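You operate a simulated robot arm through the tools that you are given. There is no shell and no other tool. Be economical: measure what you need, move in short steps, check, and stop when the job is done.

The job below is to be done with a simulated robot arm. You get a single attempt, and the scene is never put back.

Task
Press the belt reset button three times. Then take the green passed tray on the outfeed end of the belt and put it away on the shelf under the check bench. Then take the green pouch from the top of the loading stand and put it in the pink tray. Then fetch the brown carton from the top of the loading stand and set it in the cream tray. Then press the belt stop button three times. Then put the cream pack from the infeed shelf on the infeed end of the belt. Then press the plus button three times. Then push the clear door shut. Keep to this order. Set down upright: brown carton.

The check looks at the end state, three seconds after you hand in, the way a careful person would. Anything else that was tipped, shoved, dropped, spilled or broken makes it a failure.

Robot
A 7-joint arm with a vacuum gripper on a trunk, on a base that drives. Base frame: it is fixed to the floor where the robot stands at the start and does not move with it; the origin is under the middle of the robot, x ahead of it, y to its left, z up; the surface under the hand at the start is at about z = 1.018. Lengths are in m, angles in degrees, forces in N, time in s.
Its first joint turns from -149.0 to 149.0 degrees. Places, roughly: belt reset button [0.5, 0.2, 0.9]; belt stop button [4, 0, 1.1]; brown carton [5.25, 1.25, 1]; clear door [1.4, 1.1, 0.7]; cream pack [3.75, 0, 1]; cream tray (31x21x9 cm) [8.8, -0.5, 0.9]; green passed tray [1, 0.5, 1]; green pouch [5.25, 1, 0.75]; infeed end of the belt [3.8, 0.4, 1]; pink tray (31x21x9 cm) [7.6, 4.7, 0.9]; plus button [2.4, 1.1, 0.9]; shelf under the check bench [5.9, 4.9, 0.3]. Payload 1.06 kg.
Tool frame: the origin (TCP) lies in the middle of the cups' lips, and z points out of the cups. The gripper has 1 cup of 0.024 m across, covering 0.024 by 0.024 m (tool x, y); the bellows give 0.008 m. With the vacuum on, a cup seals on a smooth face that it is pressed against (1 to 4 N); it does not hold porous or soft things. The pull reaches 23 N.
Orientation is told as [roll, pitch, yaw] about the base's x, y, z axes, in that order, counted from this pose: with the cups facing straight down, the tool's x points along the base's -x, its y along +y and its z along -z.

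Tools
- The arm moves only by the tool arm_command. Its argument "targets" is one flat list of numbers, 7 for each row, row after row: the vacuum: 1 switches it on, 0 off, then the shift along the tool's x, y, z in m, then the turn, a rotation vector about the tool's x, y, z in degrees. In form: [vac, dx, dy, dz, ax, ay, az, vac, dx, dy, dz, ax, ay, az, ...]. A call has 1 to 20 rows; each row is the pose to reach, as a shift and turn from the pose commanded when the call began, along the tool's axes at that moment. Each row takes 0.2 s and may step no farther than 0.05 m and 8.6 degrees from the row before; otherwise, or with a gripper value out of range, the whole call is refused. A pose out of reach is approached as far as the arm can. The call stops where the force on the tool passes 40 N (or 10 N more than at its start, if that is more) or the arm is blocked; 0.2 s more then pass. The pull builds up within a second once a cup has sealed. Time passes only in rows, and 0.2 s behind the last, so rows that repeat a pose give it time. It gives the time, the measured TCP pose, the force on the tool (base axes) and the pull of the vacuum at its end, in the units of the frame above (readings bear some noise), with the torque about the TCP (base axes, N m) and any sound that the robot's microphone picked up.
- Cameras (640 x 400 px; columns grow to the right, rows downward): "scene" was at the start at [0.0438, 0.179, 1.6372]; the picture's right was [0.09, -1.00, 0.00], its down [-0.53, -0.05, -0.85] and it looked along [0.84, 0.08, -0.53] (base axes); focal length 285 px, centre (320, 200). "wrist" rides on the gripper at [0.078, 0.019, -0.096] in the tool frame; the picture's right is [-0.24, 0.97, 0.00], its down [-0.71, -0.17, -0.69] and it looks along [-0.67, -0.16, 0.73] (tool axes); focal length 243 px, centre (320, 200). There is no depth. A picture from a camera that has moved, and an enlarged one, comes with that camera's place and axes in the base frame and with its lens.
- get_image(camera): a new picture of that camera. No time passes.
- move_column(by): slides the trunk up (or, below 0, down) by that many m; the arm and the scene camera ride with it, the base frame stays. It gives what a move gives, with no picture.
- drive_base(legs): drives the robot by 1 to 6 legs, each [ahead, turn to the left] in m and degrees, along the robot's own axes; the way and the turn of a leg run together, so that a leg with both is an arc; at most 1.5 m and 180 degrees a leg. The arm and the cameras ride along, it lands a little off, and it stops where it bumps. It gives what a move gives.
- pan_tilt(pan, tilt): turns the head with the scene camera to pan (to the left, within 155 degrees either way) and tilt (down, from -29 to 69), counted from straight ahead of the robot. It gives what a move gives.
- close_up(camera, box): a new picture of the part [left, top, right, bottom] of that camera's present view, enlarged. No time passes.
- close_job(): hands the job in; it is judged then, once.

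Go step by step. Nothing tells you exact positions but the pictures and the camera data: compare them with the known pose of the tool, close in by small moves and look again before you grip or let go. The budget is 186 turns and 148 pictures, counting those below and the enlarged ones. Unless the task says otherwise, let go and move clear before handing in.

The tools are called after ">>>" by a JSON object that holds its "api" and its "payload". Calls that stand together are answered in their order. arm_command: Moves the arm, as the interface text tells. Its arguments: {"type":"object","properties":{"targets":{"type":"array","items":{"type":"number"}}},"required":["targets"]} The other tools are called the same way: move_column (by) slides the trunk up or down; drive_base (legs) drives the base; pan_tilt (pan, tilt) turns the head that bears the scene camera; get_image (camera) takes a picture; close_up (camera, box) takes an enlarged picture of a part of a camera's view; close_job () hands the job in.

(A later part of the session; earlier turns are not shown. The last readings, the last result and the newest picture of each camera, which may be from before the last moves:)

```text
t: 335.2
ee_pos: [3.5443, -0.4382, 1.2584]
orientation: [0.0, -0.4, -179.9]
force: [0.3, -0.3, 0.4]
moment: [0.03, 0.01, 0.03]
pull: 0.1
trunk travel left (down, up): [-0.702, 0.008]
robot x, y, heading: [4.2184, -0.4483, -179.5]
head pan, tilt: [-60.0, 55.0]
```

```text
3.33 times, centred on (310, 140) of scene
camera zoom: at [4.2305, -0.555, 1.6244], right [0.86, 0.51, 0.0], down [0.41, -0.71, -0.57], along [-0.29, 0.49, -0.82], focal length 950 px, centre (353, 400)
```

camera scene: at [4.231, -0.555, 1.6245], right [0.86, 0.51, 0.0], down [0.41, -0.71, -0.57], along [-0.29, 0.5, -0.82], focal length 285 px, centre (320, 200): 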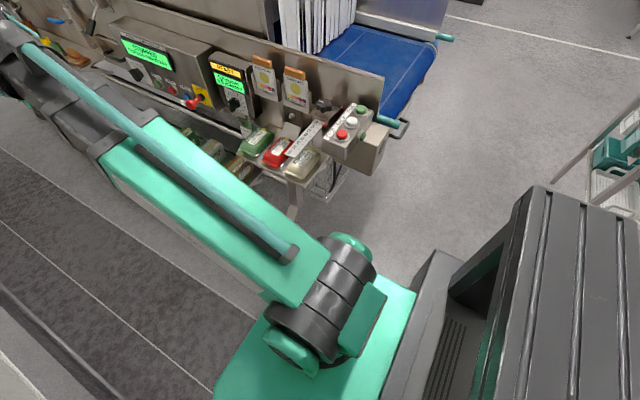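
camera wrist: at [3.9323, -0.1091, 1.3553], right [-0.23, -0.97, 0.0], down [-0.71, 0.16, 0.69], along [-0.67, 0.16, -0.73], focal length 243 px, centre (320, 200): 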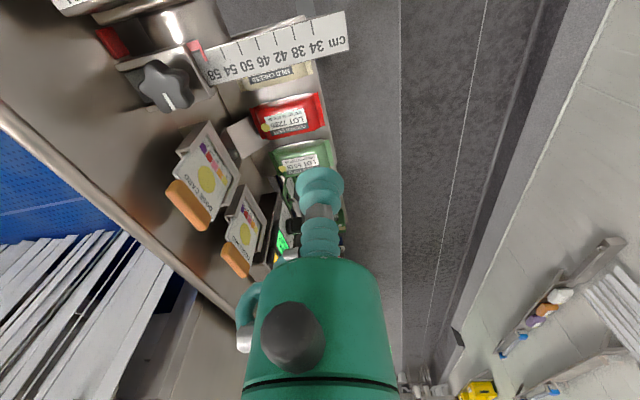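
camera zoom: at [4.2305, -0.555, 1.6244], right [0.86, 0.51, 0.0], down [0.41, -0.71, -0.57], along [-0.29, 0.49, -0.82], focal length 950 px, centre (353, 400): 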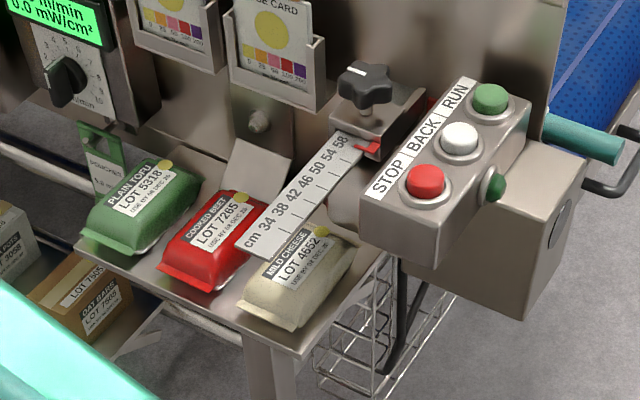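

Label centre is at (3.838, 0.0, ~0.895), consistent. The wrist would be tight against the ruler, so I'll come in with the tool leaning ~10° away (toward −x). First back up 6 cm and swing the arm round above the shelf.

>>> {"api": "drive_base", "payload": {"legs": [[-0.06, 0]]}}

>>> {"api": "arm_command", "payload": {"targets": [0, 0.0, -0.045, 0, 0, 0, 0, 0, 0.0, -0.09, 0, 0, 0, 0, 0, 0.0, -0.135, 0, 0, 0, 0, 0, 0.01, -0.18, 0, 0, 0, 0, 0, 0.03, -0.22, 0, 0, 0, 0, 0, 0.05, -0.26, 0, 0, 0, 0, 0, 0.075, -0.3, 0, 0, 0, 0, 0, 0.105, -0.335, 0, 0, 0, 0, 0, 0.135, -0.37, 0, 0, 0, 0, 0, 0.17, -0.4, 0, 0, 0, 0, 0, 0.2, -0.42, 0, 0, 0, 0, 0, 0.2, -0.42, 0, 0, 0, 0]}}

>>> {"api": "get_image", "payload": {"camera": "scene"}}

>>> {"api": "get_image", "payload": {"camera": "wrist"}}

```text
t: 336.2
ee_pos: [3.6061, -0.4374, 1.2601]
orientation: [-0.1, -0.5, -179.9]
force: [0.5, 0.8, 1.1]
moment: [0.02, 0.03, 0.02]
pull: 0.1
trunk travel left (down, up): [-0.702, 0.008]
robot x, y, heading: [4.2775, -0.4477, -179.5]
head pan, tilt: [-60.0, 55.0]
```

```text
t: 338.8
ee_pos: [3.8025, -0.0145, 1.257]
orientation: [-0.1, -0.4, -179.8]
force: [-0.3, -0.5, -0.7]
moment: [0.0, 0.0, 0.0]
pull: 0.1
trunk travel left (down, up): [-0.702, 0.008]
robot x, y, heading: [4.2765, -0.4472, -179.3]
head pan, tilt: [-60.0, 55.0]
```

```text
43 pictures are left
camera scene: at [4.2896, -0.5546, 1.6244], right [0.86, 0.51, 0.0], down [0.41, -0.71, -0.57], along [-0.29, 0.49, -0.82], focal length 285 px, centre (320, 200)
```

scene: 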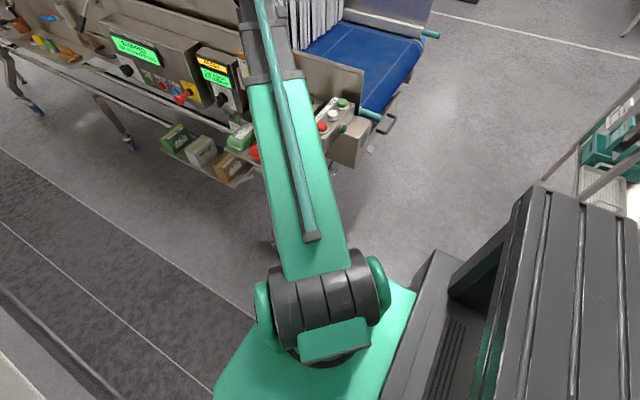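

```text
42 pictures are left
camera wrist: at [3.8816, -0.0334, 1.3527], right [-0.23, -0.97, 0.0], down [-0.7, 0.17, 0.69], along [-0.67, 0.16, -0.72], focal length 243 px, centre (320, 200)
```

wrist: 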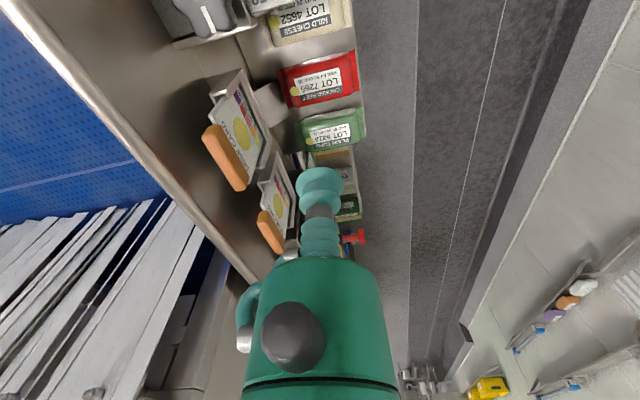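

Pack label confirmed at (3.839, −0.004). Rotate the tool 90° about its axis so the camera side faces away from the ruler.

>>> {"api": "arm_command", "payload": {"targets": [0, 0, 0, 0, 0, 0, 8.2, 0, 0, 0, 0, 0, 0, 16.4, 0, 0, 0, 0, 0, 0, 24.6, 0, 0, 0, 0, 0, 0, 32.8, 0, 0, 0, 0, 0, 0, 41, 0, 0, 0, 0, 0, 0, 49.2, 0, 0, 0, 0, 0, 0, 57.4, 0, 0, 0, 0, 0, 0, 65.6, 0, 0, 0, 0, 0, 0, 73.8, 0, 0, 0, 0, 0, 0, 82, 0, 0, 0, 0, 0, 0, 90]}}

>>> {"api": "get_image", "payload": {"camera": "wrist"}}

```text
t: 341.2
ee_pos: [3.8035, -0.0166, 1.259]
orientation: [0.4, -0.1, 90.1]
force: [0.4, 0.9, -0.4]
moment: [-0.01, 0.05, 0.01]
pull: 0.0
trunk travel left (down, up): [-0.702, 0.008]
robot x, y, heading: [4.2818, -0.4487, -179.5]
head pan, tilt: [-60.0, 55.0]
```

```text
41 pictures are left
camera wrist: at [3.7859, -0.095, 1.3552], right [-0.97, 0.24, 0.01], down [0.18, 0.71, 0.68], along [0.16, 0.67, -0.73], focal length 243 px, centre (320, 200)
```

wrist: 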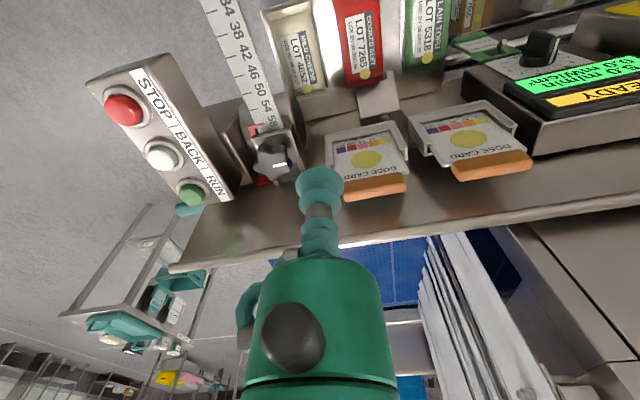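

Label centre (3.840, 0.0), ruler edge at x≈3.87. Tilt the tool 8.5° (top toward −x) and descend to just above the pack.

>>> {"api": "arm_command", "payload": {"targets": [0, -0.008, -0.015, 0, 8.5, 0, 0, 0, -0.0166, -0.0295, 0, 8.5, 0, 0, 0, -0.0166, -0.0295, 0.045, 8.5, 0, 0, 0, -0.0166, -0.0295, 0.09, 8.5, 0, 0, 0, -0.0166, -0.0295, 0.135, 8.5, 0, 0, 0, -0.0166, -0.0295, 0.18, 8.5, 0, 0, 0, -0.0166, -0.0295, 0.225, 8.5, 0, 0, 0, -0.0166, -0.0295, 0.26, 8.5, 0, 0, 0, -0.0166, -0.0295, 0.26, 8.5, 0, 0]}}

>>> {"api": "get_image", "payload": {"camera": "wrist"}}

>>> {"api": "close_up", "payload": {"camera": "scene", "box": [220, 60, 400, 200]}}

```text
t: 343.2
ee_pos: [3.8307, -0.0015, 0.9988]
orientation: [-8.1, 0.0, 90.2]
force: [-0.2, 0.3, -0.3]
moment: [-0.02, -0.01, 0.04]
pull: 0.2
out of reach, approached as far as the arm can: row 1, 2
trunk travel left (down, up): [-0.702, 0.008]
robot x, y, heading: [4.282, -0.4497, -179.7]
head pan, tilt: [-60.0, 55.0]
```

```text
40 pictures are left
camera wrist: at [3.7982, -0.0785, 1.0923], right [-0.96, 0.23, -0.14], down [0.07, 0.71, 0.7], along [0.26, 0.67, -0.7], focal length 243 px, centre (320, 200)
```

wrist: 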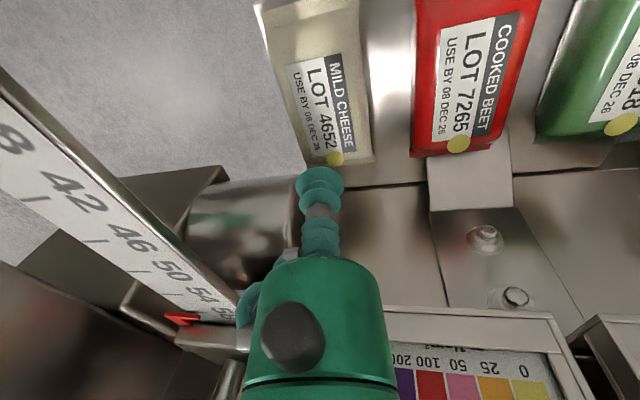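

```text
2.86 times, centred on (310, 130) of scene
camera zoom: at [4.2898, -0.5546, 1.6245], right [0.86, 0.51, 0.0], down [0.41, -0.71, -0.57], along [-0.29, 0.5, -0.82], focal length 815 px, centre (349, 400)
```

zoom: 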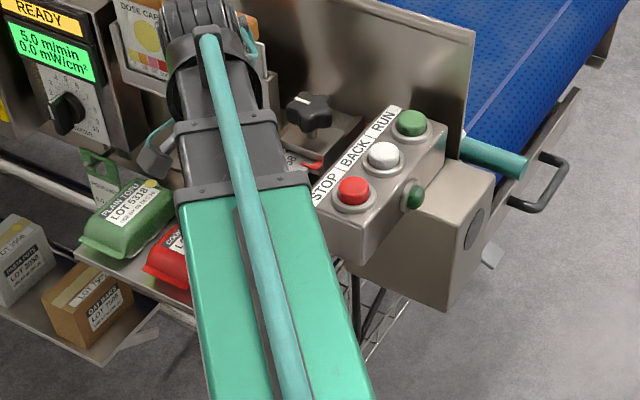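

Label centre (3.843, 0.0). Approach along the tilted tool axis with vacuum on.

>>> {"api": "arm_command", "payload": {"targets": [1, 0, 0.012, 0.03, 0, 0, 0, 1, 0, 0.012, 0.06, 0, 0, 0, 1, 0, 0.012, 0.085, 0, 0, 0, 1, 0, 0.012, 0.095, 0, 0, 0, 1, 0, 0.012, 0.1, 0, 0, 0, 1, 0, 0.012, 0.105, 0, 0, 0, 1, 0, 0.012, 0.105, 0, 0, 0]}}

```text
t: 344.6
ee_pos: [3.8357, -0.0007, 0.8978]
orientation: [-8.0, -0.5, 90.1]
force: [-0.7, -2.3, 23.6]
moment: [-0.09, 0.13, -0.07]
pull: 22.6
trunk travel left (down, up): [-0.702, 0.008]
robot x, y, heading: [4.2798, -0.4462, -179.7]
head pan, tilt: [-60.0, 55.0]
stopped in row 7: the force on the tool passed its limit at 43 N (the readings are from after the stop); the commanded pose is now the measured one
```

Sealed. Lift a little, ease out from beside the ruler (−x), then up.

>>> {"api": "arm_command", "payload": {"targets": [1, 0, -0.0014, -0.0099, 0, 0, 0, 1, 0, -0.0042, -0.0297, 0, 0, 0, 1, 0, 0.0079, -0.0516, 0, 0, 0, 1, 0, 0.02, -0.0735, 0, 0, 0, 1, 0, 0.037, -0.096, 0, 0, 0, 1, 0, 0.0313, -0.1357, 0, 0, 0, 1, 0, 0.0257, -0.1753, 0, 0, 0, 1, 0, 0.0201, -0.2149, 0, 0, 0, 1, 0, 0.0145, -0.2545, 0, 0, 0, 1, 0, 0.0089, -0.294, 0, 0, 0, 1, 0, 0.0033, -0.3337, 0, 0, 0]}}

>>> {"api": "get_image", "payload": {"camera": "wrist"}}

>>> {"api": "get_image", "payload": {"camera": "scene"}}

```text
t: 347.1
ee_pos: [3.7863, -0.0025, 1.2247]
orientation: [-7.9, -0.3, 90.1]
force: [0.5, -1.4, -5.1]
moment: [0.03, 0.1, -0.01]
pull: 22.5
trunk travel left (down, up): [-0.702, 0.008]
robot x, y, heading: [4.2813, -0.4514, -179.7]
head pan, tilt: [-60.0, 55.0]
```

```text
38 pictures are left
camera wrist: at [3.7541, -0.081, 1.3174], right [-0.96, 0.23, -0.13], down [0.07, 0.71, 0.71], along [0.26, 0.67, -0.7], focal length 243 px, centre (320, 200)
```

wrist: 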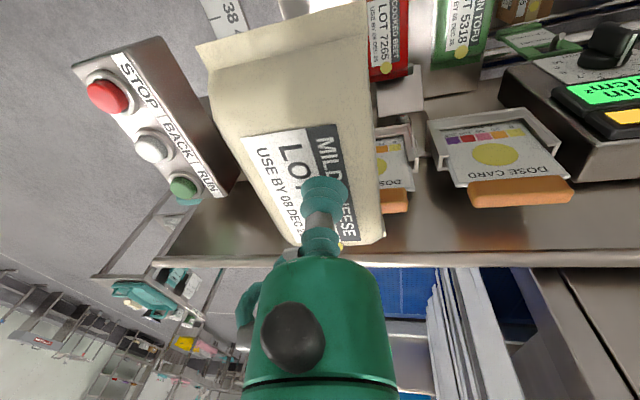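

```text
37 pictures are left
camera scene: at [4.2896, -0.5545, 1.6244], right [0.86, 0.51, 0.0], down [0.41, -0.71, -0.57], along [-0.29, 0.49, -0.82], focal length 285 px, centre (320, 200)
```

scene: 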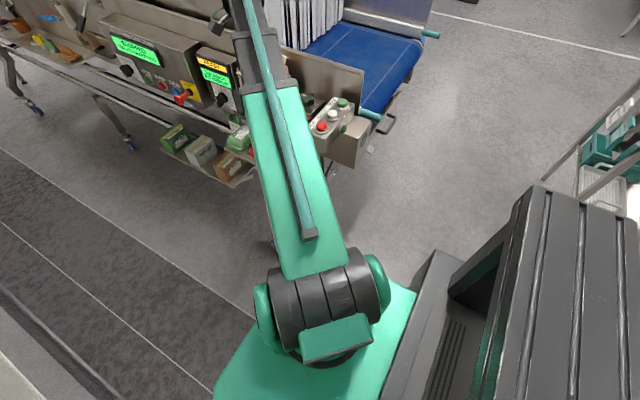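

Held (about 0.5 kg). Raise further and level the tool.

>>> {"api": "arm_command", "payload": {"targets": [1, 0, -0.0056, -0.0396, 0, 0, 0, 1, 0, -0.0112, -0.0792, 0, 0, 0, 1, 0, -0.0112, -0.0792, -4, 0, 0, 1, 0, -0.0112, -0.0792, -8, 0, 0, 1, 0, -0.0112, -0.0792, -8, 0, 0]}}

```text
t: 348.2
ee_pos: [3.7842, -0.0008, 1.3055]
orientation: [0.1, -0.3, 90.1]
force: [-0.4, 0.4, -4.1]
moment: [-0.06, 0.08, -0.02]
pull: 23.5
out of reach, approached as far as the arm can: row 1, 2, 3
trunk travel left (down, up): [-0.702, 0.008]
robot x, y, heading: [4.2825, -0.4475, -179.4]
head pan, tilt: [-60.0, 55.0]
```

Now carry it over the side guard to above the belt at about (3.93, 0.38).

>>> {"api": "arm_command", "payload": {"targets": [1, -0.038, -0.0146, 0, 0, 0, 0, 1, -0.076, -0.0292, 0, 0, 0, 0, 1, -0.114, -0.0438, 0, 0, 0, 0, 1, -0.152, -0.0584, 0, 0, 0, 0, 1, -0.19, -0.073, 0, 0, 0, 0, 1, -0.228, -0.0876, 0, 0, 0, 0, 1, -0.266, -0.102, 0, 0, 0, 0, 1, -0.304, -0.117, 0, 0, 0, 0, 1, -0.342, -0.131, 0, 0, 0, 0, 1, -0.38, -0.146, 0, 0, 0, 0, 1, -0.38, -0.146, 0, 0, 0, 0]}}

>>> {"api": "get_image", "payload": {"camera": "wrist"}}

>>> {"api": "get_image", "payload": {"camera": "scene"}}

```text
t: 350.6
ee_pos: [3.9277, 0.3787, 1.3079]
orientation: [0.1, -0.3, 90.0]
force: [-0.3, 0.1, -3.1]
moment: [-0.05, 0.08, -0.01]
pull: 23.4
trunk travel left (down, up): [-0.702, 0.008]
robot x, y, heading: [4.2807, -0.4476, -179.9]
head pan, tilt: [-60.0, 55.0]
```

```text
36 pictures are left
camera wrist: at [3.9093, 0.3005, 1.4041], right [-0.97, 0.23, 0.0], down [0.17, 0.71, 0.69], along [0.16, 0.67, -0.73], focal length 243 px, centre (320, 200)
```

wrist: 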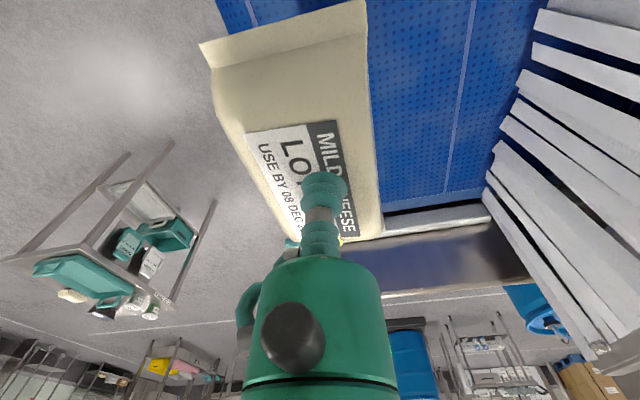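

```text
35 pictures are left
camera scene: at [4.2895, -0.5547, 1.6244], right [0.86, 0.51, 0.0], down [0.41, -0.71, -0.57], along [-0.29, 0.49, -0.82], focal length 285 px, centre (320, 200)
```

scene: 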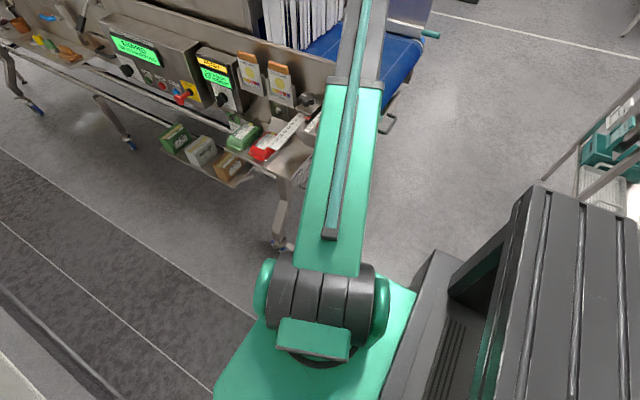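

Shift to (3.87, 0.40) to be further from the belt end and descend partway.

>>> {"api": "arm_command", "payload": {"targets": [1, -0.01, 0.03, 0, 0, 0, 0, 1, -0.02, 0.06, 0, 0, 0, 0, 1, -0.02, 0.06, 0.045, 0, 0, 0, 1, -0.02, 0.06, 0.09, 0, 0, 0, 1, -0.02, 0.06, 0.135, 0, 0, 0, 1, -0.02, 0.06, 0.18, 0, 0, 0, 1, -0.02, 0.06, 0.2, 0, 0, 0, 1, -0.02, 0.06, 0.2, 0, 0, 0]}}

>>> {"api": "get_image", "payload": {"camera": "wrist"}}

>>> {"api": "pan_tilt", "payload": {"pan": -68, "tilt": 38}}

>>> {"api": "get_image", "payload": {"camera": "scene"}}

```text
t: 352.4
ee_pos: [3.8702, 0.4001, 1.1056]
orientation: [0.1, -0.3, 90.1]
force: [-0.1, 0.1, -3.8]
moment: [-0.04, 0.05, -0.03]
pull: 23.1
trunk travel left (down, up): [-0.702, 0.008]
robot x, y, heading: [4.2838, -0.4498, -179.3]
head pan, tilt: [-60.0, 55.0]
```

```text
34 pictures are left
camera wrist: at [3.8511, 0.3207, 1.2024], right [-0.97, 0.23, 0.0], down [0.17, 0.71, 0.69], along [0.16, 0.67, -0.73], focal length 243 px, centre (320, 200)
```

wrist: 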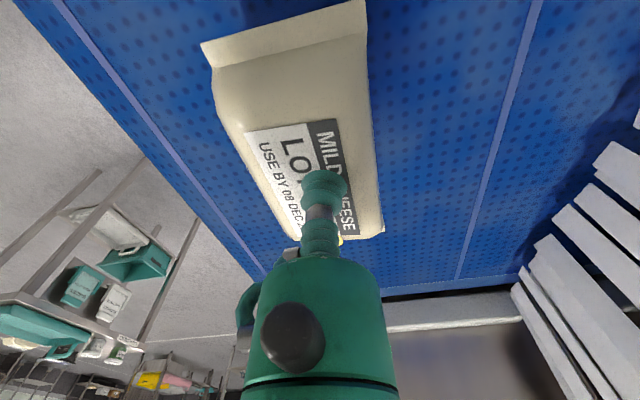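

```text
t: 353.2
ee_pos: [3.8696, 0.3989, 1.106]
orientation: [0.1, -0.3, 90.0]
force: [0.0, 0.2, -3.5]
moment: [-0.04, 0.07, 0.02]
pull: 23.0
trunk travel left (down, up): [-0.702, 0.008]
robot x, y, heading: [4.2815, -0.4482, -179.7]
head pan, tilt: [-68.0, 38.0]
```

```text
33 pictures are left
camera scene: at [4.2931, -0.5366, 1.6481], right [0.92, 0.38, 0.0], down [0.23, -0.57, -0.79], along [-0.3, 0.73, -0.62], focal length 285 px, centre (320, 200)
```

scene: 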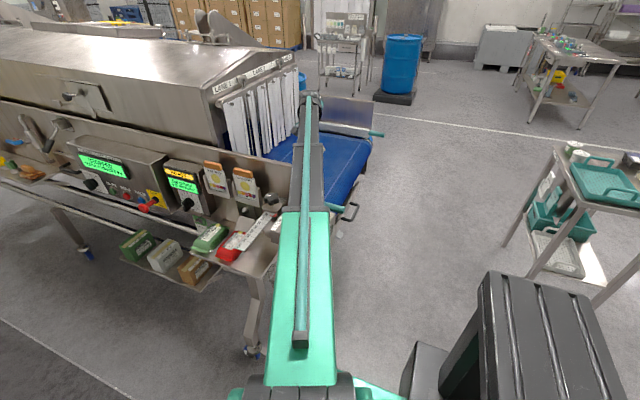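

Pack is over the belt with room all round. Lower gently.

>>> {"api": "arm_command", "payload": {"targets": [1, 0, 0, 0.02, 0, 0, 0, 1, 0, 0, 0.03, 0, 0, 0, 1, 0, 0, 0.036, 0, 0, 0, 1, 0, 0, 0.042, 0, 0, 0, 1, 0, 0, 0.042, 0, 0, 0]}}

```text
t: 354.4
ee_pos: [3.8687, 0.3982, 1.0666]
orientation: [0.2, -0.4, 90.2]
force: [-9.3, -1.6, 17.0]
moment: [0.18, -0.04, 0.15]
pull: 22.9
trunk travel left (down, up): [-0.702, 0.008]
robot x, y, heading: [4.2799, -0.4494, -179.6]
head pan, tilt: [-68.0, 38.0]
```

Contact. Release and lift.

>>> {"api": "arm_command", "payload": {"targets": [1, 0, 0, -0.002, 0, 0, 0, 0, 0, 0, -0.002, 0, 0, 0, 0, 0, 0, -0.002, 0, 0, 0, 0, 0, 0, -0.002, 0, 0, 0, 0, 0, 0, -0.002, 0, 0, 0, 0, 0, 0, -0.015, 0, 0, 0, 0, 0, 0, -0.05, 0, 0, 0, 0, 0, 0, -0.1, 0, 0, 0, 0, 0, 0, -0.15, 0, 0, 0, 0, 0, 0, -0.2, 0, 0, 0, 0, 0, 0, -0.24, 0, 0, 0]}}

>>> {"api": "get_image", "payload": {"camera": "wrist"}}

```text
t: 356.9
ee_pos: [3.8675, 0.3993, 1.3042]
orientation: [0.1, -0.4, 90.0]
force: [0.0, -0.9, 0.0]
moment: [0.02, 0.01, 0.02]
pull: 0.0
trunk travel left (down, up): [-0.702, 0.008]
robot x, y, heading: [4.2811, -0.4464, -179.8]
head pan, tilt: [-68.0, 38.0]
```

```text
32 pictures are left
camera wrist: at [3.8505, 0.3209, 1.4009], right [-0.97, 0.23, 0.0], down [0.17, 0.7, 0.69], along [0.16, 0.67, -0.73], focal length 243 px, centre (320, 200)
```

wrist: 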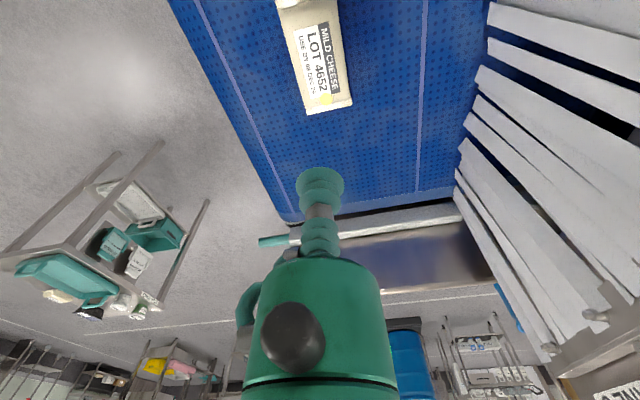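

The cream pack lies on the infeed end of the belt. Retract the arm back along the same path and return it to a forward carrying pose.

>>> {"api": "arm_command", "payload": {"targets": [0, 0.04, 0.007, 0, 0, 0, 0, 0, 0.08, 0.014, 0, 0, 0, 0, 0, 0.12, 0.021, 0, 0, 0, 0, 0, 0.16, 0.028, 0, 0, 0, 0, 0, 0.2, 0.035, 0, 0, 0, 0, 0, 0.24, 0.042, 0, 0, 0, 0, 0, 0.28, 0.049, 0, 0, 0, 0, 0, 0.32, 0.056, 0, 0, 0, 0, 0, 0.36, 0.063, 0, 0, 0, 0, 0, 0.4, 0.07, 0, 0, 0, 0, 0, 0.4, 0.07, 0.04, 0, 0, 0]}}

>>> {"api": "arm_command", "payload": {"targets": [0, 0.02, 0.03, 0, 0, 0, -8.2, 0, 0.05, 0.065, 0, 0, 0, -16.4, 0, 0.085, 0.095, 0, 0, 0, -24.6, 0, 0.12, 0.125, 0, 0, 0, -32.8, 0, 0.16, 0.15, 0, 0, 0, -41, 0, 0.2, 0.17, 0, 0, 0, -49.2, 0, 0.24, 0.19, 0, 0, 0, -57.4, 0, 0.285, 0.2, 0, 0, 0, -65.6, 0, 0.33, 0.2, 0, 0, 0, -73.8, 0, 0.375, 0.2, 0, 0, 0, -82, 0, 0.42, 0.2, 0, 0, 0, -90]}}

```text
t: 359.2
ee_pos: [3.7999, -0.0022, 1.2651]
orientation: [0.1, -0.1, 90.1]
force: [-0.1, -0.7, -0.9]
moment: [-0.03, 0.03, 0.01]
pull: 0.1
trunk travel left (down, up): [-0.702, 0.008]
robot x, y, heading: [4.2809, -0.449, -179.6]
head pan, tilt: [-68.0, 38.0]
```

```text
t: 361.6
ee_pos: [3.603, -0.4228, 1.2585]
orientation: [-0.2, -0.2, -179.6]
force: [-0.7, -0.4, 0.0]
moment: [0.03, 0.02, -0.02]
pull: 0.1
trunk travel left (down, up): [-0.702, 0.008]
robot x, y, heading: [4.2826, -0.4452, -179.7]
head pan, tilt: [-68.0, 38.0]
```

Now drive around the loading stand to the +y side of the machine.

>>> {"api": "drive_base", "payload": {"legs": [[0, 20], [-1.0, 0], [0, -20], [-0.9, 0], [0, -90], [1.4, 0]]}}

>>> {"api": "drive_base", "payload": {"legs": [[1.2, 0], [0, 90], [1.5, 0]]}}

>>> {"api": "pan_tilt", "payload": {"pan": 15, "tilt": 22}}

>>> {"api": "get_image", "payload": {"camera": "scene"}}

```text
t: 383.8
ee_pos: [6.0365, 2.0328, 1.2586]
orientation: [-0.3, 0.0, 92.9]
force: [-0.6, -0.3, 0.8]
moment: [0.03, 0.03, -0.01]
pull: 0.0
trunk travel left (down, up): [-0.702, 0.008]
robot x, y, heading: [6.0454, 1.3541, 93.0]
head pan, tilt: [-68.0, 38.0]
```

```text
t: 400.8
ee_pos: [3.8121, 2.3723, 1.259]
orientation: [-0.2, -0.1, -173.6]
force: [-0.2, 0.3, -0.2]
moment: [-0.01, 0.02, 0.0]
pull: 0.1
trunk travel left (down, up): [-0.702, 0.008]
robot x, y, heading: [4.4887, 2.4233, -173.1]
head pan, tilt: [-68.0, 38.0]
```

```text
t: 402.4
ee_pos: [3.8135, 2.3715, 1.2589]
orientation: [-0.4, -0.1, -173.4]
force: [0.1, 0.0, 0.7]
moment: [0.0, 0.01, 0.0]
pull: 0.0
trunk travel left (down, up): [-0.702, 0.008]
robot x, y, heading: [4.4901, 2.4213, -173.6]
head pan, tilt: [15.0, 22.0]
```

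```text
31 pictures are left
camera scene: at [4.467, 2.2242, 1.6733], right [-0.37, 0.93, 0.0], down [0.35, 0.14, -0.93], along [-0.86, -0.34, -0.37], focal length 285 px, centre (320, 200)
```

scene: 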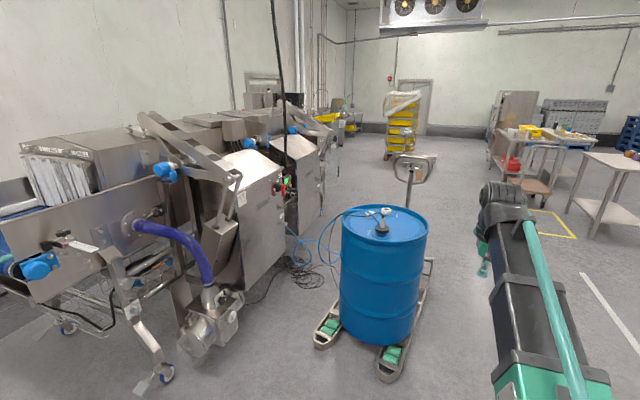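

>>> {"api": "close_up", "payload": {"camera": "scene", "box": [200, 120, 360, 270]}}

```text
2.67 times, centred on (280, 195) of scene
camera zoom: at [4.467, 2.2242, 1.6733], right [-0.37, 0.93, 0.0], down [0.35, 0.14, -0.93], along [-0.86, -0.34, -0.37], focal length 760 px, centre (427, 213)
```

zoom: 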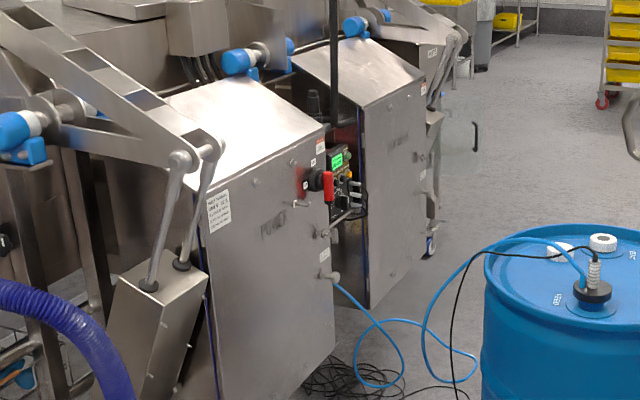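

The plus button's panel (green display, red switch) is recessed between two side boxes near (2.4, 1.12, 0.86), behind the pallet truck. I drive along y≈2.8 to view it frontally.

>>> {"api": "drive_base", "payload": {"legs": [[0, -30], [0.95, 0], [0, 23.5], [1.2, 0]]}}

>>> {"api": "pan_tilt", "payload": {"pan": 90, "tilt": 28}}

>>> {"api": "get_image", "payload": {"camera": "scene"}}

```text
t: 415.7
ee_pos: [1.743, 2.8225, 1.2585]
orientation: [-0.3, -0.2, 179.5]
force: [0.5, 1.0, -0.7]
moment: [-0.01, -0.01, 0.02]
pull: 0.0
trunk travel left (down, up): [-0.702, 0.008]
robot x, y, heading: [2.4197, 2.7916, 179.8]
head pan, tilt: [15.0, 22.0]
```

```text
t: 417.2
ee_pos: [1.7445, 2.8213, 1.2585]
orientation: [-0.3, -0.1, 179.5]
force: [-0.2, -0.2, 0.3]
moment: [0.02, 0.01, 0.02]
pull: 0.2
trunk travel left (down, up): [-0.702, 0.008]
robot x, y, heading: [2.4223, 2.7878, 179.7]
head pan, tilt: [90.0, 28.0]
```

```text
29 pictures are left
camera scene: at [2.4645, 2.5276, 1.6636], right [-1.0, 0.01, 0.0], down [0.0, 0.47, -0.88], along [0.0, -0.88, -0.47], focal length 285 px, centre (320, 200)
```

scene: 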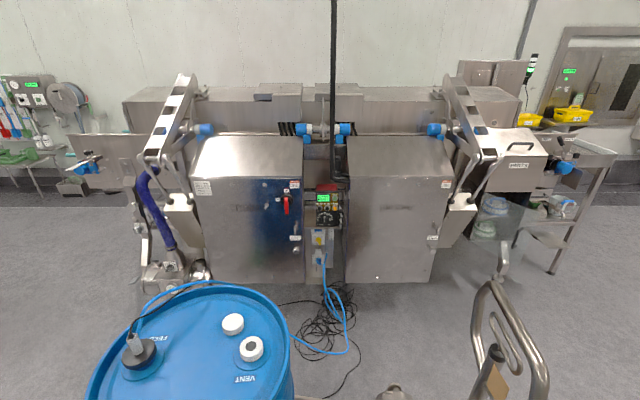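

>>> {"api": "close_up", "payload": {"camera": "scene", "box": [270, 170, 390, 290]}}

>>> {"api": "close_up", "payload": {"camera": "scene", "box": [420, 100, 640, 400]}}

```text
3.33 times, centred on (330, 230) of scene
camera zoom: at [2.4645, 2.5276, 1.6636], right [-1.0, 0.01, 0.0], down [0.0, 0.47, -0.88], along [0.0, -0.88, -0.47], focal length 950 px, centre (287, 100)
```

zoom: 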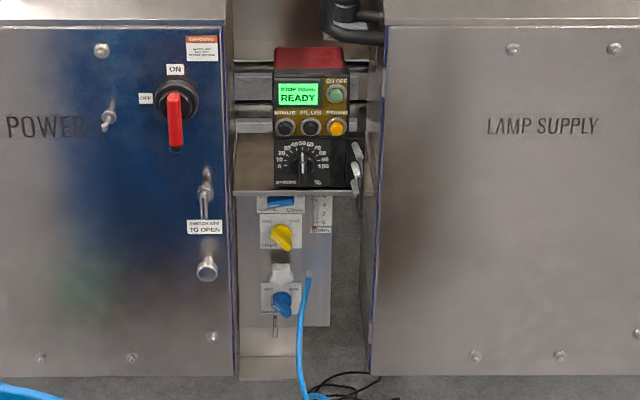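

```text
1.33 times, centred on (530, 250) of scene
camera zoom: at [2.4645, 2.5276, 1.6636], right [-1.0, 0.01, 0.0], down [0.0, 0.47, -0.88], along [0.0, -0.88, -0.47], focal length 380 px, centre (40, 133)
```

zoom: 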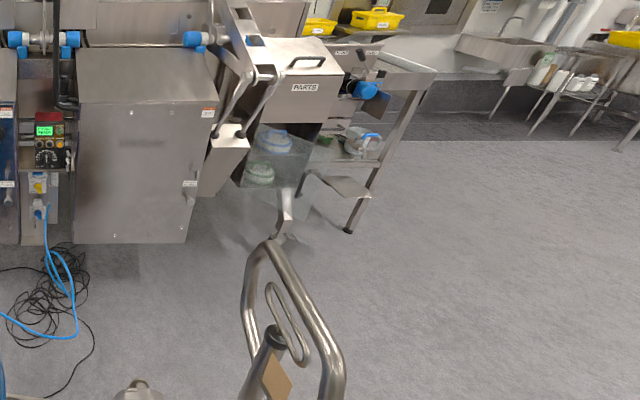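

PLUS is the middle of three buttons on the controller, at about (2.424, 1.125, 0.86), facing +y. The barrel truck blocks the front, so I go round its handle end and come along y≈1.72 heading +x.

>>> {"api": "drive_base", "payload": {"legs": [[1.4, 0], [0.55, 0], [0, 90], [1.05, 0], [0, 90]]}}

>>> {"api": "pan_tilt", "payload": {"pan": -10, "tilt": 32}}

>>> {"api": "get_image", "payload": {"camera": "scene"}}

```text
t: 439.7
ee_pos: [1.1306, 1.7086, 1.2584]
orientation: [-0.3, -0.2, 0.6]
force: [-0.6, -0.3, 0.3]
moment: [-0.01, 0.02, 0.01]
pull: 0.1
trunk travel left (down, up): [-0.702, 0.008]
robot x, y, heading: [0.4522, 1.731, 0.6]
head pan, tilt: [90.0, 28.0]
```

```text
t: 441.5
ee_pos: [1.1296, 1.7085, 1.2581]
orientation: [-0.3, -0.1, 0.6]
force: [0.0, -0.1, -0.6]
moment: [0.01, 0.0, 0.01]
pull: 0.1
trunk travel left (down, up): [-0.702, 0.008]
robot x, y, heading: [0.45, 1.7304, 0.6]
head pan, tilt: [-10.0, 32.0]
```

```text
26 pictures are left
camera scene: at [0.4929, 1.8856, 1.6573], right [-0.16, -0.99, 0.0], down [-0.52, 0.09, -0.85], along [0.84, -0.14, -0.53], focal length 285 px, centre (320, 200)
```

scene: 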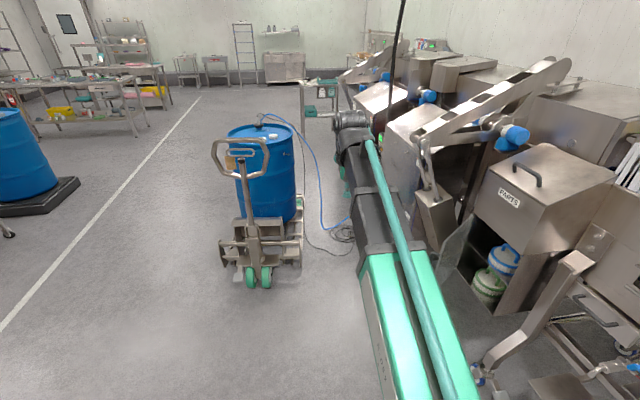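

Clear path along here; door edge is at y≤1.15. Drive forward to about (1.56, 1.66).

>>> {"api": "drive_base", "payload": {"legs": [[0, -4], [1.1, 0]]}}

>>> {"api": "pan_tilt", "payload": {"pan": -25, "tilt": 35}}

>>> {"api": "get_image", "payload": {"camera": "scene"}}

```text
t: 447.6
ee_pos: [2.2276, 1.6013, 1.2591]
orientation: [-0.3, -0.2, -3.2]
force: [0.5, 0.2, -0.4]
moment: [0.02, 0.01, -0.01]
pull: 0.1
trunk travel left (down, up): [-0.702, 0.008]
robot x, y, heading: [1.5514, 1.6695, -3.1]
head pan, tilt: [-10.0, 32.0]
```

```text
t: 448.4
ee_pos: [2.2265, 1.5999, 1.2593]
orientation: [-0.3, -0.1, -3.3]
force: [0.4, 0.7, -0.3]
moment: [0.0, 0.0, 0.0]
pull: 0.0
trunk travel left (down, up): [-0.702, 0.008]
robot x, y, heading: [1.5532, 1.6637, -3.1]
head pan, tilt: [-25.0, 35.0]
```

```text
25 pictures are left
camera scene: at [1.594, 1.7993, 1.6527], right [-0.47, -0.88, 0.0], down [-0.51, 0.27, -0.82], along [0.72, -0.39, -0.57], focal length 285 px, centre (320, 200)
```

scene: 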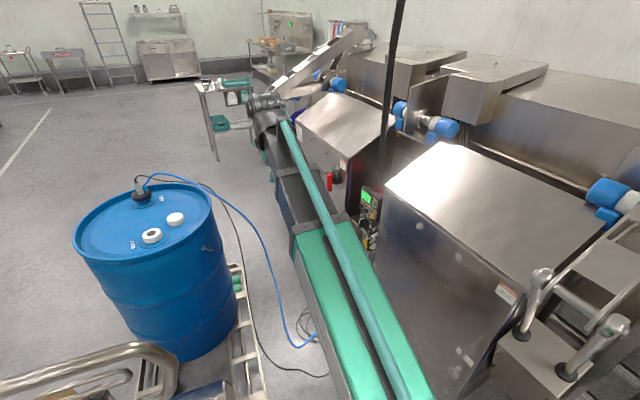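

Now move the TCP in front of the panel gap (y≈1.38) at height, and rotate the tool to point toward −y.

>>> {"api": "arm_command", "payload": {"targets": [0, -0.007, -0.044, 0, 0, 0, 0, 0, -0.014, -0.088, 0, 0, 0, 0, 0, -0.021, -0.132, 0, 0, 0, 0, 0, -0.028, -0.176, 0, 0, 0, 0, 0, -0.033, -0.218, 0, 0, 0, 0, 0, -0.033, -0.218, 0, 8.2, 0, 0, 0, -0.033, -0.218, 0, 16.4, 0, 0, 0, -0.033, -0.218, 0, 24.6, 0, 0, 0, -0.033, -0.218, 0, 32.8, 0, 0, 0, -0.033, -0.218, 0, 41, 0, 0, 0, -0.033, -0.218, 0, 49.2, 0, 0, 0, -0.033, -0.218, 0, 57.4, 0, 0, 0, -0.033, -0.218, 0, 65.6, 0, 0, 0, -0.033, -0.218, 0, 73.8, 0, 0, 0, -0.033, -0.218, 0, 82, 0, 0, 0, -0.033, -0.218, 0, 90, 0, 0]}}

>>> {"api": "get_image", "payload": {"camera": "scene"}}

```text
t: 451.8
ee_pos: [2.2468, 1.3812, 1.2606]
orientation: [-90.4, -0.1, -3.3]
force: [0.4, -0.8, -0.1]
moment: [-0.02, 0.03, 0.0]
pull: 0.1
trunk travel left (down, up): [-0.702, 0.008]
robot x, y, heading: [1.555, 1.6655, -2.9]
head pan, tilt: [-25.0, 35.0]
```

```text
24 pictures are left
camera scene: at [1.594, 1.7992, 1.6527], right [-0.47, -0.88, 0.0], down [-0.51, 0.27, -0.82], along [0.72, -0.39, -0.57], focal length 285 px, centre (320, 200)
```

scene: 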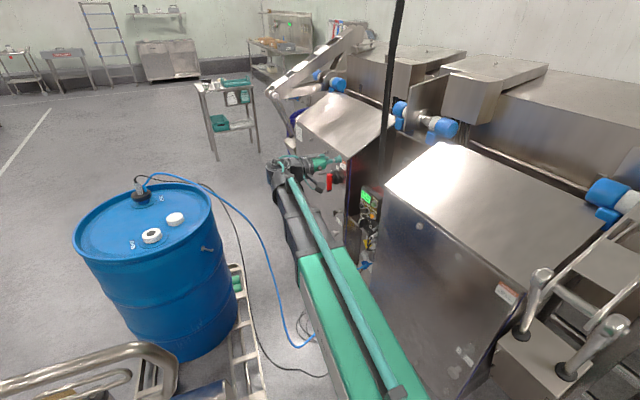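

Clear. Lower the trunk 0.4 m.

>>> {"api": "move_column", "payload": {"by": -0.4}}

>>> {"api": "get_image", "payload": {"camera": "wrist"}}

>>> {"api": "get_image", "payload": {"camera": "scene"}}

```text
t: 455.6
ee_pos: [2.2474, 1.3802, 0.8607]
orientation: [-90.4, -0.1, -3.3]
force: [-0.7, 0.2, -0.6]
moment: [0.01, 0.0, -0.02]
pull: 0.1
trunk travel left (down, up): [-0.302, 0.408]
robot x, y, heading: [1.5553, 1.6674, -3.1]
head pan, tilt: [-25.0, 35.0]
```

```text
23 pictures are left
camera wrist: at [2.1747, 1.4814, 0.8419], right [0.24, -0.02, -0.97], down [0.75, 0.64, 0.17], along [0.62, -0.77, 0.17], focal length 243 px, centre (320, 200)
```

wrist: 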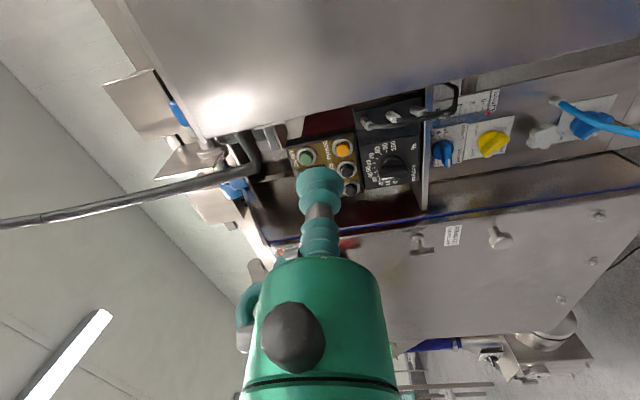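

```text
22 pictures are left
camera scene: at [1.5939, 1.7993, 1.2527], right [-0.47, -0.88, 0.0], down [-0.51, 0.27, -0.82], along [0.72, -0.39, -0.57], focal length 285 px, centre (320, 200)
```

scene: 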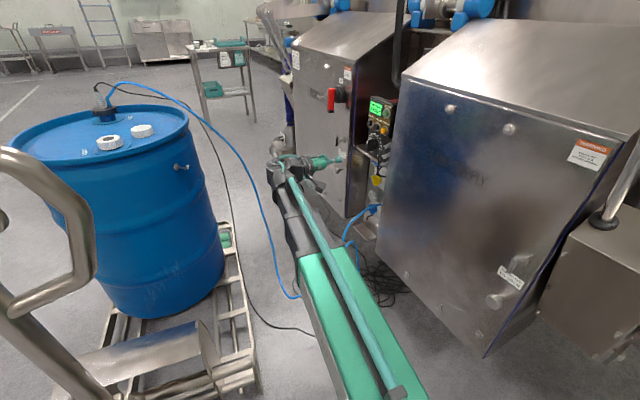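

I zoom on the controller in both views to triangulate PLUS.

>>> {"api": "close_up", "payload": {"camera": "wrist", "box": [270, 110, 430, 210]}}

>>> {"api": "close_up", "payload": {"camera": "scene", "box": [340, 80, 420, 160]}}

```text
4.00 times, centred on (350, 160) of wrist
camera zoom: at [2.1747, 1.4814, 0.8419], right [0.24, -0.02, -0.97], down [0.75, 0.64, 0.17], along [0.62, -0.77, 0.17], focal length 970 px, centre (200, 360)
```

zoom: 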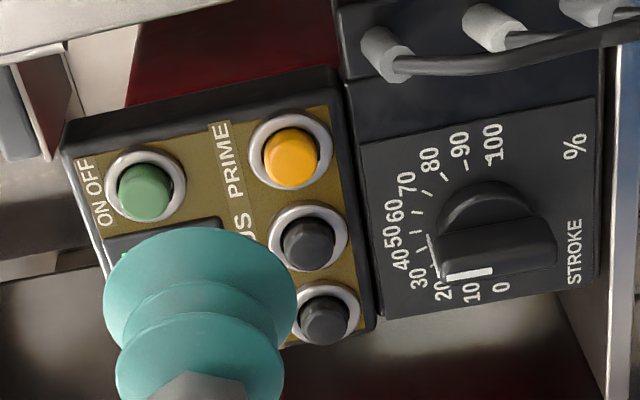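

```text
5.00 times, centred on (380, 120) of scene
camera zoom: at [1.5939, 1.7993, 1.2527], right [-0.47, -0.88, 0.0], down [-0.51, 0.27, -0.82], along [0.72, -0.39, -0.57], focal length 1426 px, centre (20, 600)
```

zoom: 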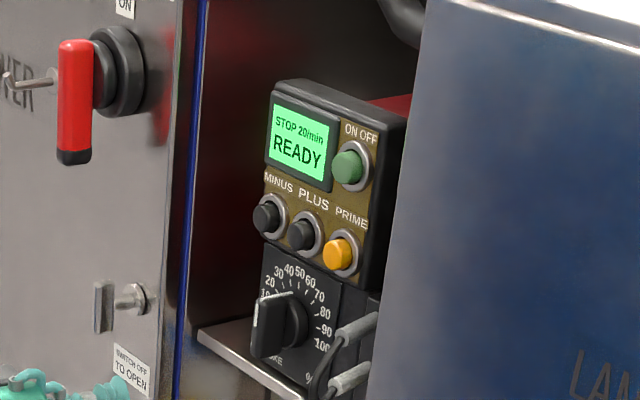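

PLUS at (2.418, 1.112, 0.859), flush with the cabinet fronts. Move to ~8 cm in front and check.

>>> {"api": "arm_command", "payload": {"targets": [0, -0.04, 0, 0.02, 0, 0, 0, 0, -0.08, 0.001, 0.04, 0, 0, 0, 0, -0.12, 0.001, 0.06, 0, 0, 0, 0, -0.155, 0.002, 0.09, 0, 0, 0, 0, -0.1845, 0.002, 0.12, 0, 0, 0, 0, -0.1845, 0.002, 0.16, 0, 0, 0, 0, -0.1845, 0.002, 0.18, 0, 0, 0, 0, -0.1845, 0.002, 0.18, 0, 0, 0]}}

>>> {"api": "close_up", "payload": {"camera": "wrist", "box": [200, 60, 440, 210]}}

>>> {"api": "close_up", "payload": {"camera": "scene", "box": [320, 80, 420, 180]}}

```text
t: 457.4
ee_pos: [2.4218, 1.1896, 0.8587]
orientation: [-90.3, -0.2, -3.3]
force: [0.0, 0.6, 0.2]
moment: [0.01, -0.02, 0.03]
pull: 0.1
trunk travel left (down, up): [-0.302, 0.408]
robot x, y, heading: [1.5521, 1.6715, -2.9]
head pan, tilt: [-25.0, 35.0]
```

```text
2.67 times, centred on (320, 135) of wrist
camera zoom: at [2.349, 1.2895, 0.841], right [0.24, -0.02, -0.97], down [0.75, 0.64, 0.17], along [0.62, -0.77, 0.17], focal length 647 px, centre (320, 373)
```

zoom: 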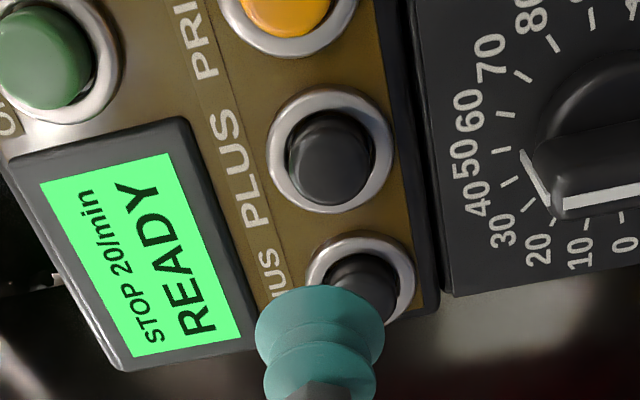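

```text
4.00 times, centred on (370, 130) of scene
camera zoom: at [1.5939, 1.7992, 1.2527], right [-0.47, -0.88, 0.0], down [-0.51, 0.27, -0.82], along [0.72, -0.39, -0.57], focal length 1140 px, centre (120, 480)
```

zoom: 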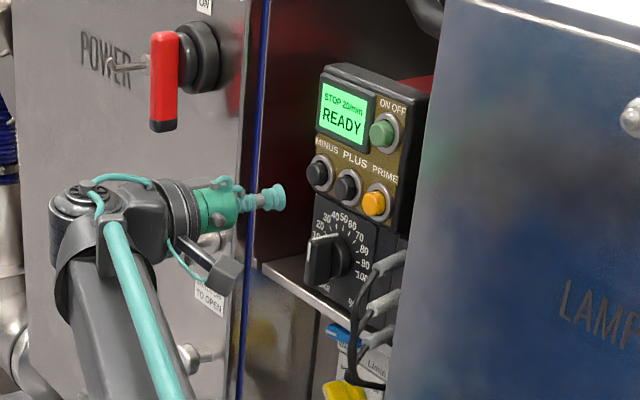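

Aligned with PLUS (x 2.417, z 0.859). First press along the tool axis.

>>> {"api": "arm_command", "payload": {"targets": [0, 0, 0, 0.04, 0, 0, 0, 0, 0, 0, 0.062, 0, 0, 0, 0, 0, 0, 0.07, 0, 0, 0, 0, 0, 0, 0.076, 0, 0, 0]}}

```text
t: 458.4
ee_pos: [2.4177, 1.1138, 0.8599]
orientation: [-90.3, -0.2, -3.4]
force: [-0.8, 2.8, 0.6]
moment: [-0.01, 0.03, -0.01]
pull: 0.0
trunk travel left (down, up): [-0.302, 0.408]
robot x, y, heading: [1.5533, 1.6686, -3.2]
head pan, tilt: [-25.0, 35.0]
heard: click
```

Click 1. Retract and press again.

>>> {"api": "arm_command", "payload": {"targets": [0, 0, 0, -0.012, 0, 0, 0, 0, 0, 0, -0.025, 0, 0, 0, 0, 0, 0, -0.025, 0, 0, 0]}}

>>> {"api": "close_up", "payload": {"camera": "scene", "box": [380, 90, 420, 120]}}

>>> {"api": "arm_command", "payload": {"targets": [0, 0, 0, 0.015, 0, 0, 0, 0, 0, 0, 0.021, 0, 0, 0, 0, 0, 0, 0.025, 0, 0, 0]}}

>>> {"api": "arm_command", "payload": {"targets": [0, 0, 0, -0.012, 0, 0, 0, 0, 0, 0, -0.025, 0, 0, 0, 0, 0, 0, -0.025, 0, 0, 0]}}

```text
t: 459.2
ee_pos: [2.4178, 1.1402, 0.8599]
orientation: [-90.3, -0.2, -3.4]
force: [-0.1, 0.5, 0.6]
moment: [-0.02, -0.01, -0.03]
pull: 0.1
trunk travel left (down, up): [-0.302, 0.408]
robot x, y, heading: [1.553, 1.6647, -3.0]
head pan, tilt: [-25.0, 35.0]
```

```text
13.33 times, centred on (400, 105) of scene
camera zoom: at [1.594, 1.7992, 1.2527], right [-0.47, -0.88, 0.0], down [-0.51, 0.27, -0.82], along [0.72, -0.39, -0.57], focal length 3801 px, centre (-747, 1467)
```

zoom: 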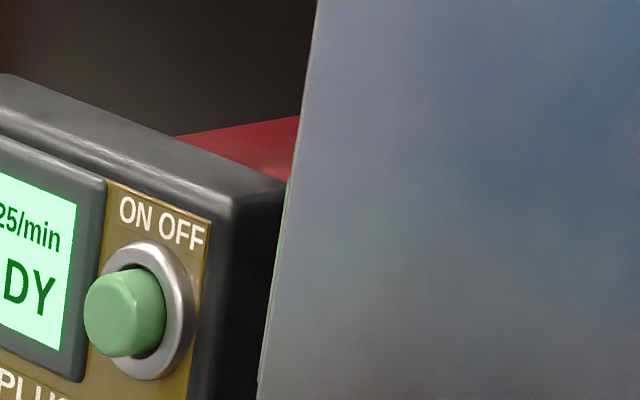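

```text
t: 460.0
ee_pos: [2.4177, 1.1151, 0.8604]
orientation: [-90.3, -0.2, -3.4]
force: [-0.8, 4.2, 0.2]
moment: [0.04, -0.03, 0.05]
pull: 0.2
trunk travel left (down, up): [-0.302, 0.408]
robot x, y, heading: [1.5495, 1.665, -3.1]
head pan, tilt: [-25.0, 35.0]
```

```text
t: 460.8
ee_pos: [2.4174, 1.1398, 0.8603]
orientation: [-90.4, -0.1, -3.5]
force: [0.2, -0.8, 1.1]
moment: [-0.01, 0.02, 0.01]
pull: 0.0
trunk travel left (down, up): [-0.302, 0.408]
robot x, y, heading: [1.5515, 1.6675, -3.2]
head pan, tilt: [-25.0, 35.0]
```

Display shows 25/min (one counted). The second attempt didn't click; press slightly deeper.

>>> {"api": "arm_command", "payload": {"targets": [0, 0, 0, 0.018, 0, 0, 0, 0, 0, 0, 0.025, 0, 0, 0, 0, 0, 0, 0.029, 0, 0, 0]}}

>>> {"api": "arm_command", "payload": {"targets": [0, 0, 0, -0.015, 0, 0, 0, 0, 0, 0, -0.029, 0, 0, 0, 0, 0, 0, -0.029, 0, 0, 0]}}

>>> {"api": "close_up", "payload": {"camera": "scene", "box": [360, 90, 420, 140]}}

```text
t: 461.6
ee_pos: [2.4167, 1.1112, 0.8614]
orientation: [-90.2, -0.1, -3.2]
force: [-0.5, 4.6, 0.4]
moment: [0.04, -0.01, 0.02]
pull: 0.1
trunk travel left (down, up): [-0.302, 0.408]
robot x, y, heading: [1.5493, 1.6728, -2.9]
head pan, tilt: [-25.0, 35.0]
heard: click
```

```text
t: 462.4
ee_pos: [2.4166, 1.139, 0.8605]
orientation: [-90.4, -0.1, -3.4]
force: [0.0, 0.9, 0.0]
moment: [0.02, 0.0, 0.0]
pull: 0.1
trunk travel left (down, up): [-0.302, 0.408]
robot x, y, heading: [1.5529, 1.6691, -2.9]
head pan, tilt: [-25.0, 35.0]
```

```text
8.00 times, centred on (390, 115) of scene
camera zoom: at [1.594, 1.7992, 1.2527], right [-0.47, -0.88, 0.0], down [-0.51, 0.27, -0.82], along [0.72, -0.39, -0.57], focal length 2281 px, centre (-240, 880)
```

zoom: 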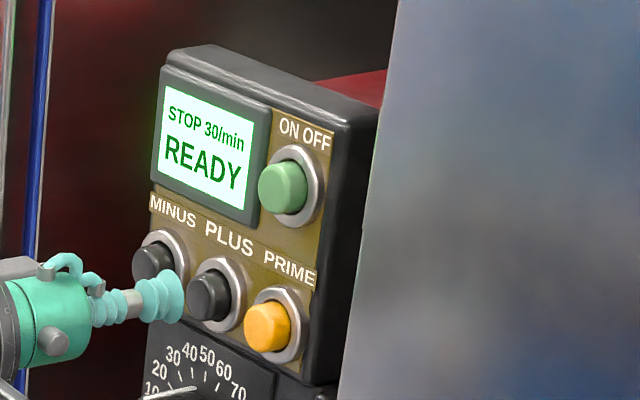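

Display 30/min: two presses counted. Third press the same way, then retract.

>>> {"api": "arm_command", "payload": {"targets": [0, 0, 0, 0.018, 0, 0, 0, 0, 0, 0, 0.025, 0, 0, 0, 0, 0, 0, 0.029, 0, 0, 0]}}

>>> {"api": "arm_command", "payload": {"targets": [0, 0, 0, -0.015, 0, 0, 0, 0, 0, 0, -0.045, 0, 0, 0, 0, 0, 0, -0.09, 0, 0, 0, 0, 0.04, 0, -0.12, 0, 0, 0, 0, 0.08, 0, -0.14, 0, 0, 0, 0, 0.12, 0, -0.17, 0, 0, 0, 0, 0.15, 0, -0.2, 0, 0, 0]}}

>>> {"api": "close_up", "payload": {"camera": "scene", "box": [340, 80, 420, 160]}}

```text
t: 463.2
ee_pos: [2.4153, 1.1112, 0.8602]
orientation: [-90.3, -0.2, -3.3]
force: [0.2, 3.8, 1.1]
moment: [0.06, 0.02, 0.02]
pull: 0.1
trunk travel left (down, up): [-0.302, 0.408]
robot x, y, heading: [1.5507, 1.669, -3.1]
head pan, tilt: [-25.0, 35.0]
heard: click
```

```text
t: 464.8
ee_pos: [2.276, 1.321, 0.8569]
orientation: [-90.3, -0.1, -3.3]
force: [0.5, -0.5, 0.7]
moment: [-0.03, 0.04, -0.01]
pull: 0.0
trunk travel left (down, up): [-0.302, 0.408]
robot x, y, heading: [1.5489, 1.6687, -3.2]
head pan, tilt: [-25.0, 35.0]
```

```text
5.00 times, centred on (380, 120) of scene
camera zoom: at [1.594, 1.7991, 1.2527], right [-0.47, -0.88, 0.0], down [-0.51, 0.27, -0.82], along [0.72, -0.39, -0.57], focal length 1426 px, centre (20, 600)
```

zoom: 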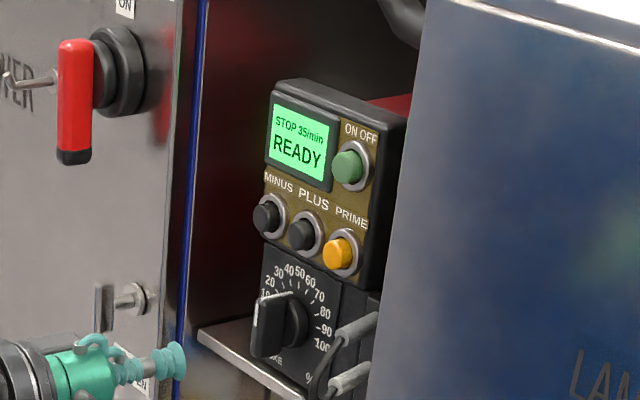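

35/min: three presses done. Now look at the clear door.

>>> {"api": "pan_tilt", "payload": {"pan": -100, "tilt": 35}}

>>> {"api": "get_image", "payload": {"camera": "scene"}}

```text
t: 466.3
ee_pos: [2.2778, 1.3226, 0.8572]
orientation: [-90.4, -0.1, -3.3]
force: [1.0, 0.4, -0.5]
moment: [0.01, 0.04, 0.02]
pull: 0.0
trunk travel left (down, up): [-0.302, 0.408]
robot x, y, heading: [1.5526, 1.666, -3.3]
head pan, tilt: [-100.0, 35.0]
```

```text
14 pictures are left
camera scene: at [1.4963, 1.755, 1.2527], right [-0.97, 0.23, 0.0], down [0.13, 0.56, -0.82], along [-0.19, -0.8, -0.57], focal length 285 px, centre (320, 200)
```

scene: 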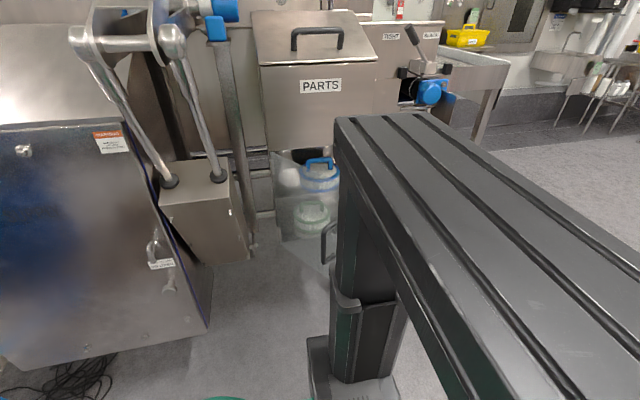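

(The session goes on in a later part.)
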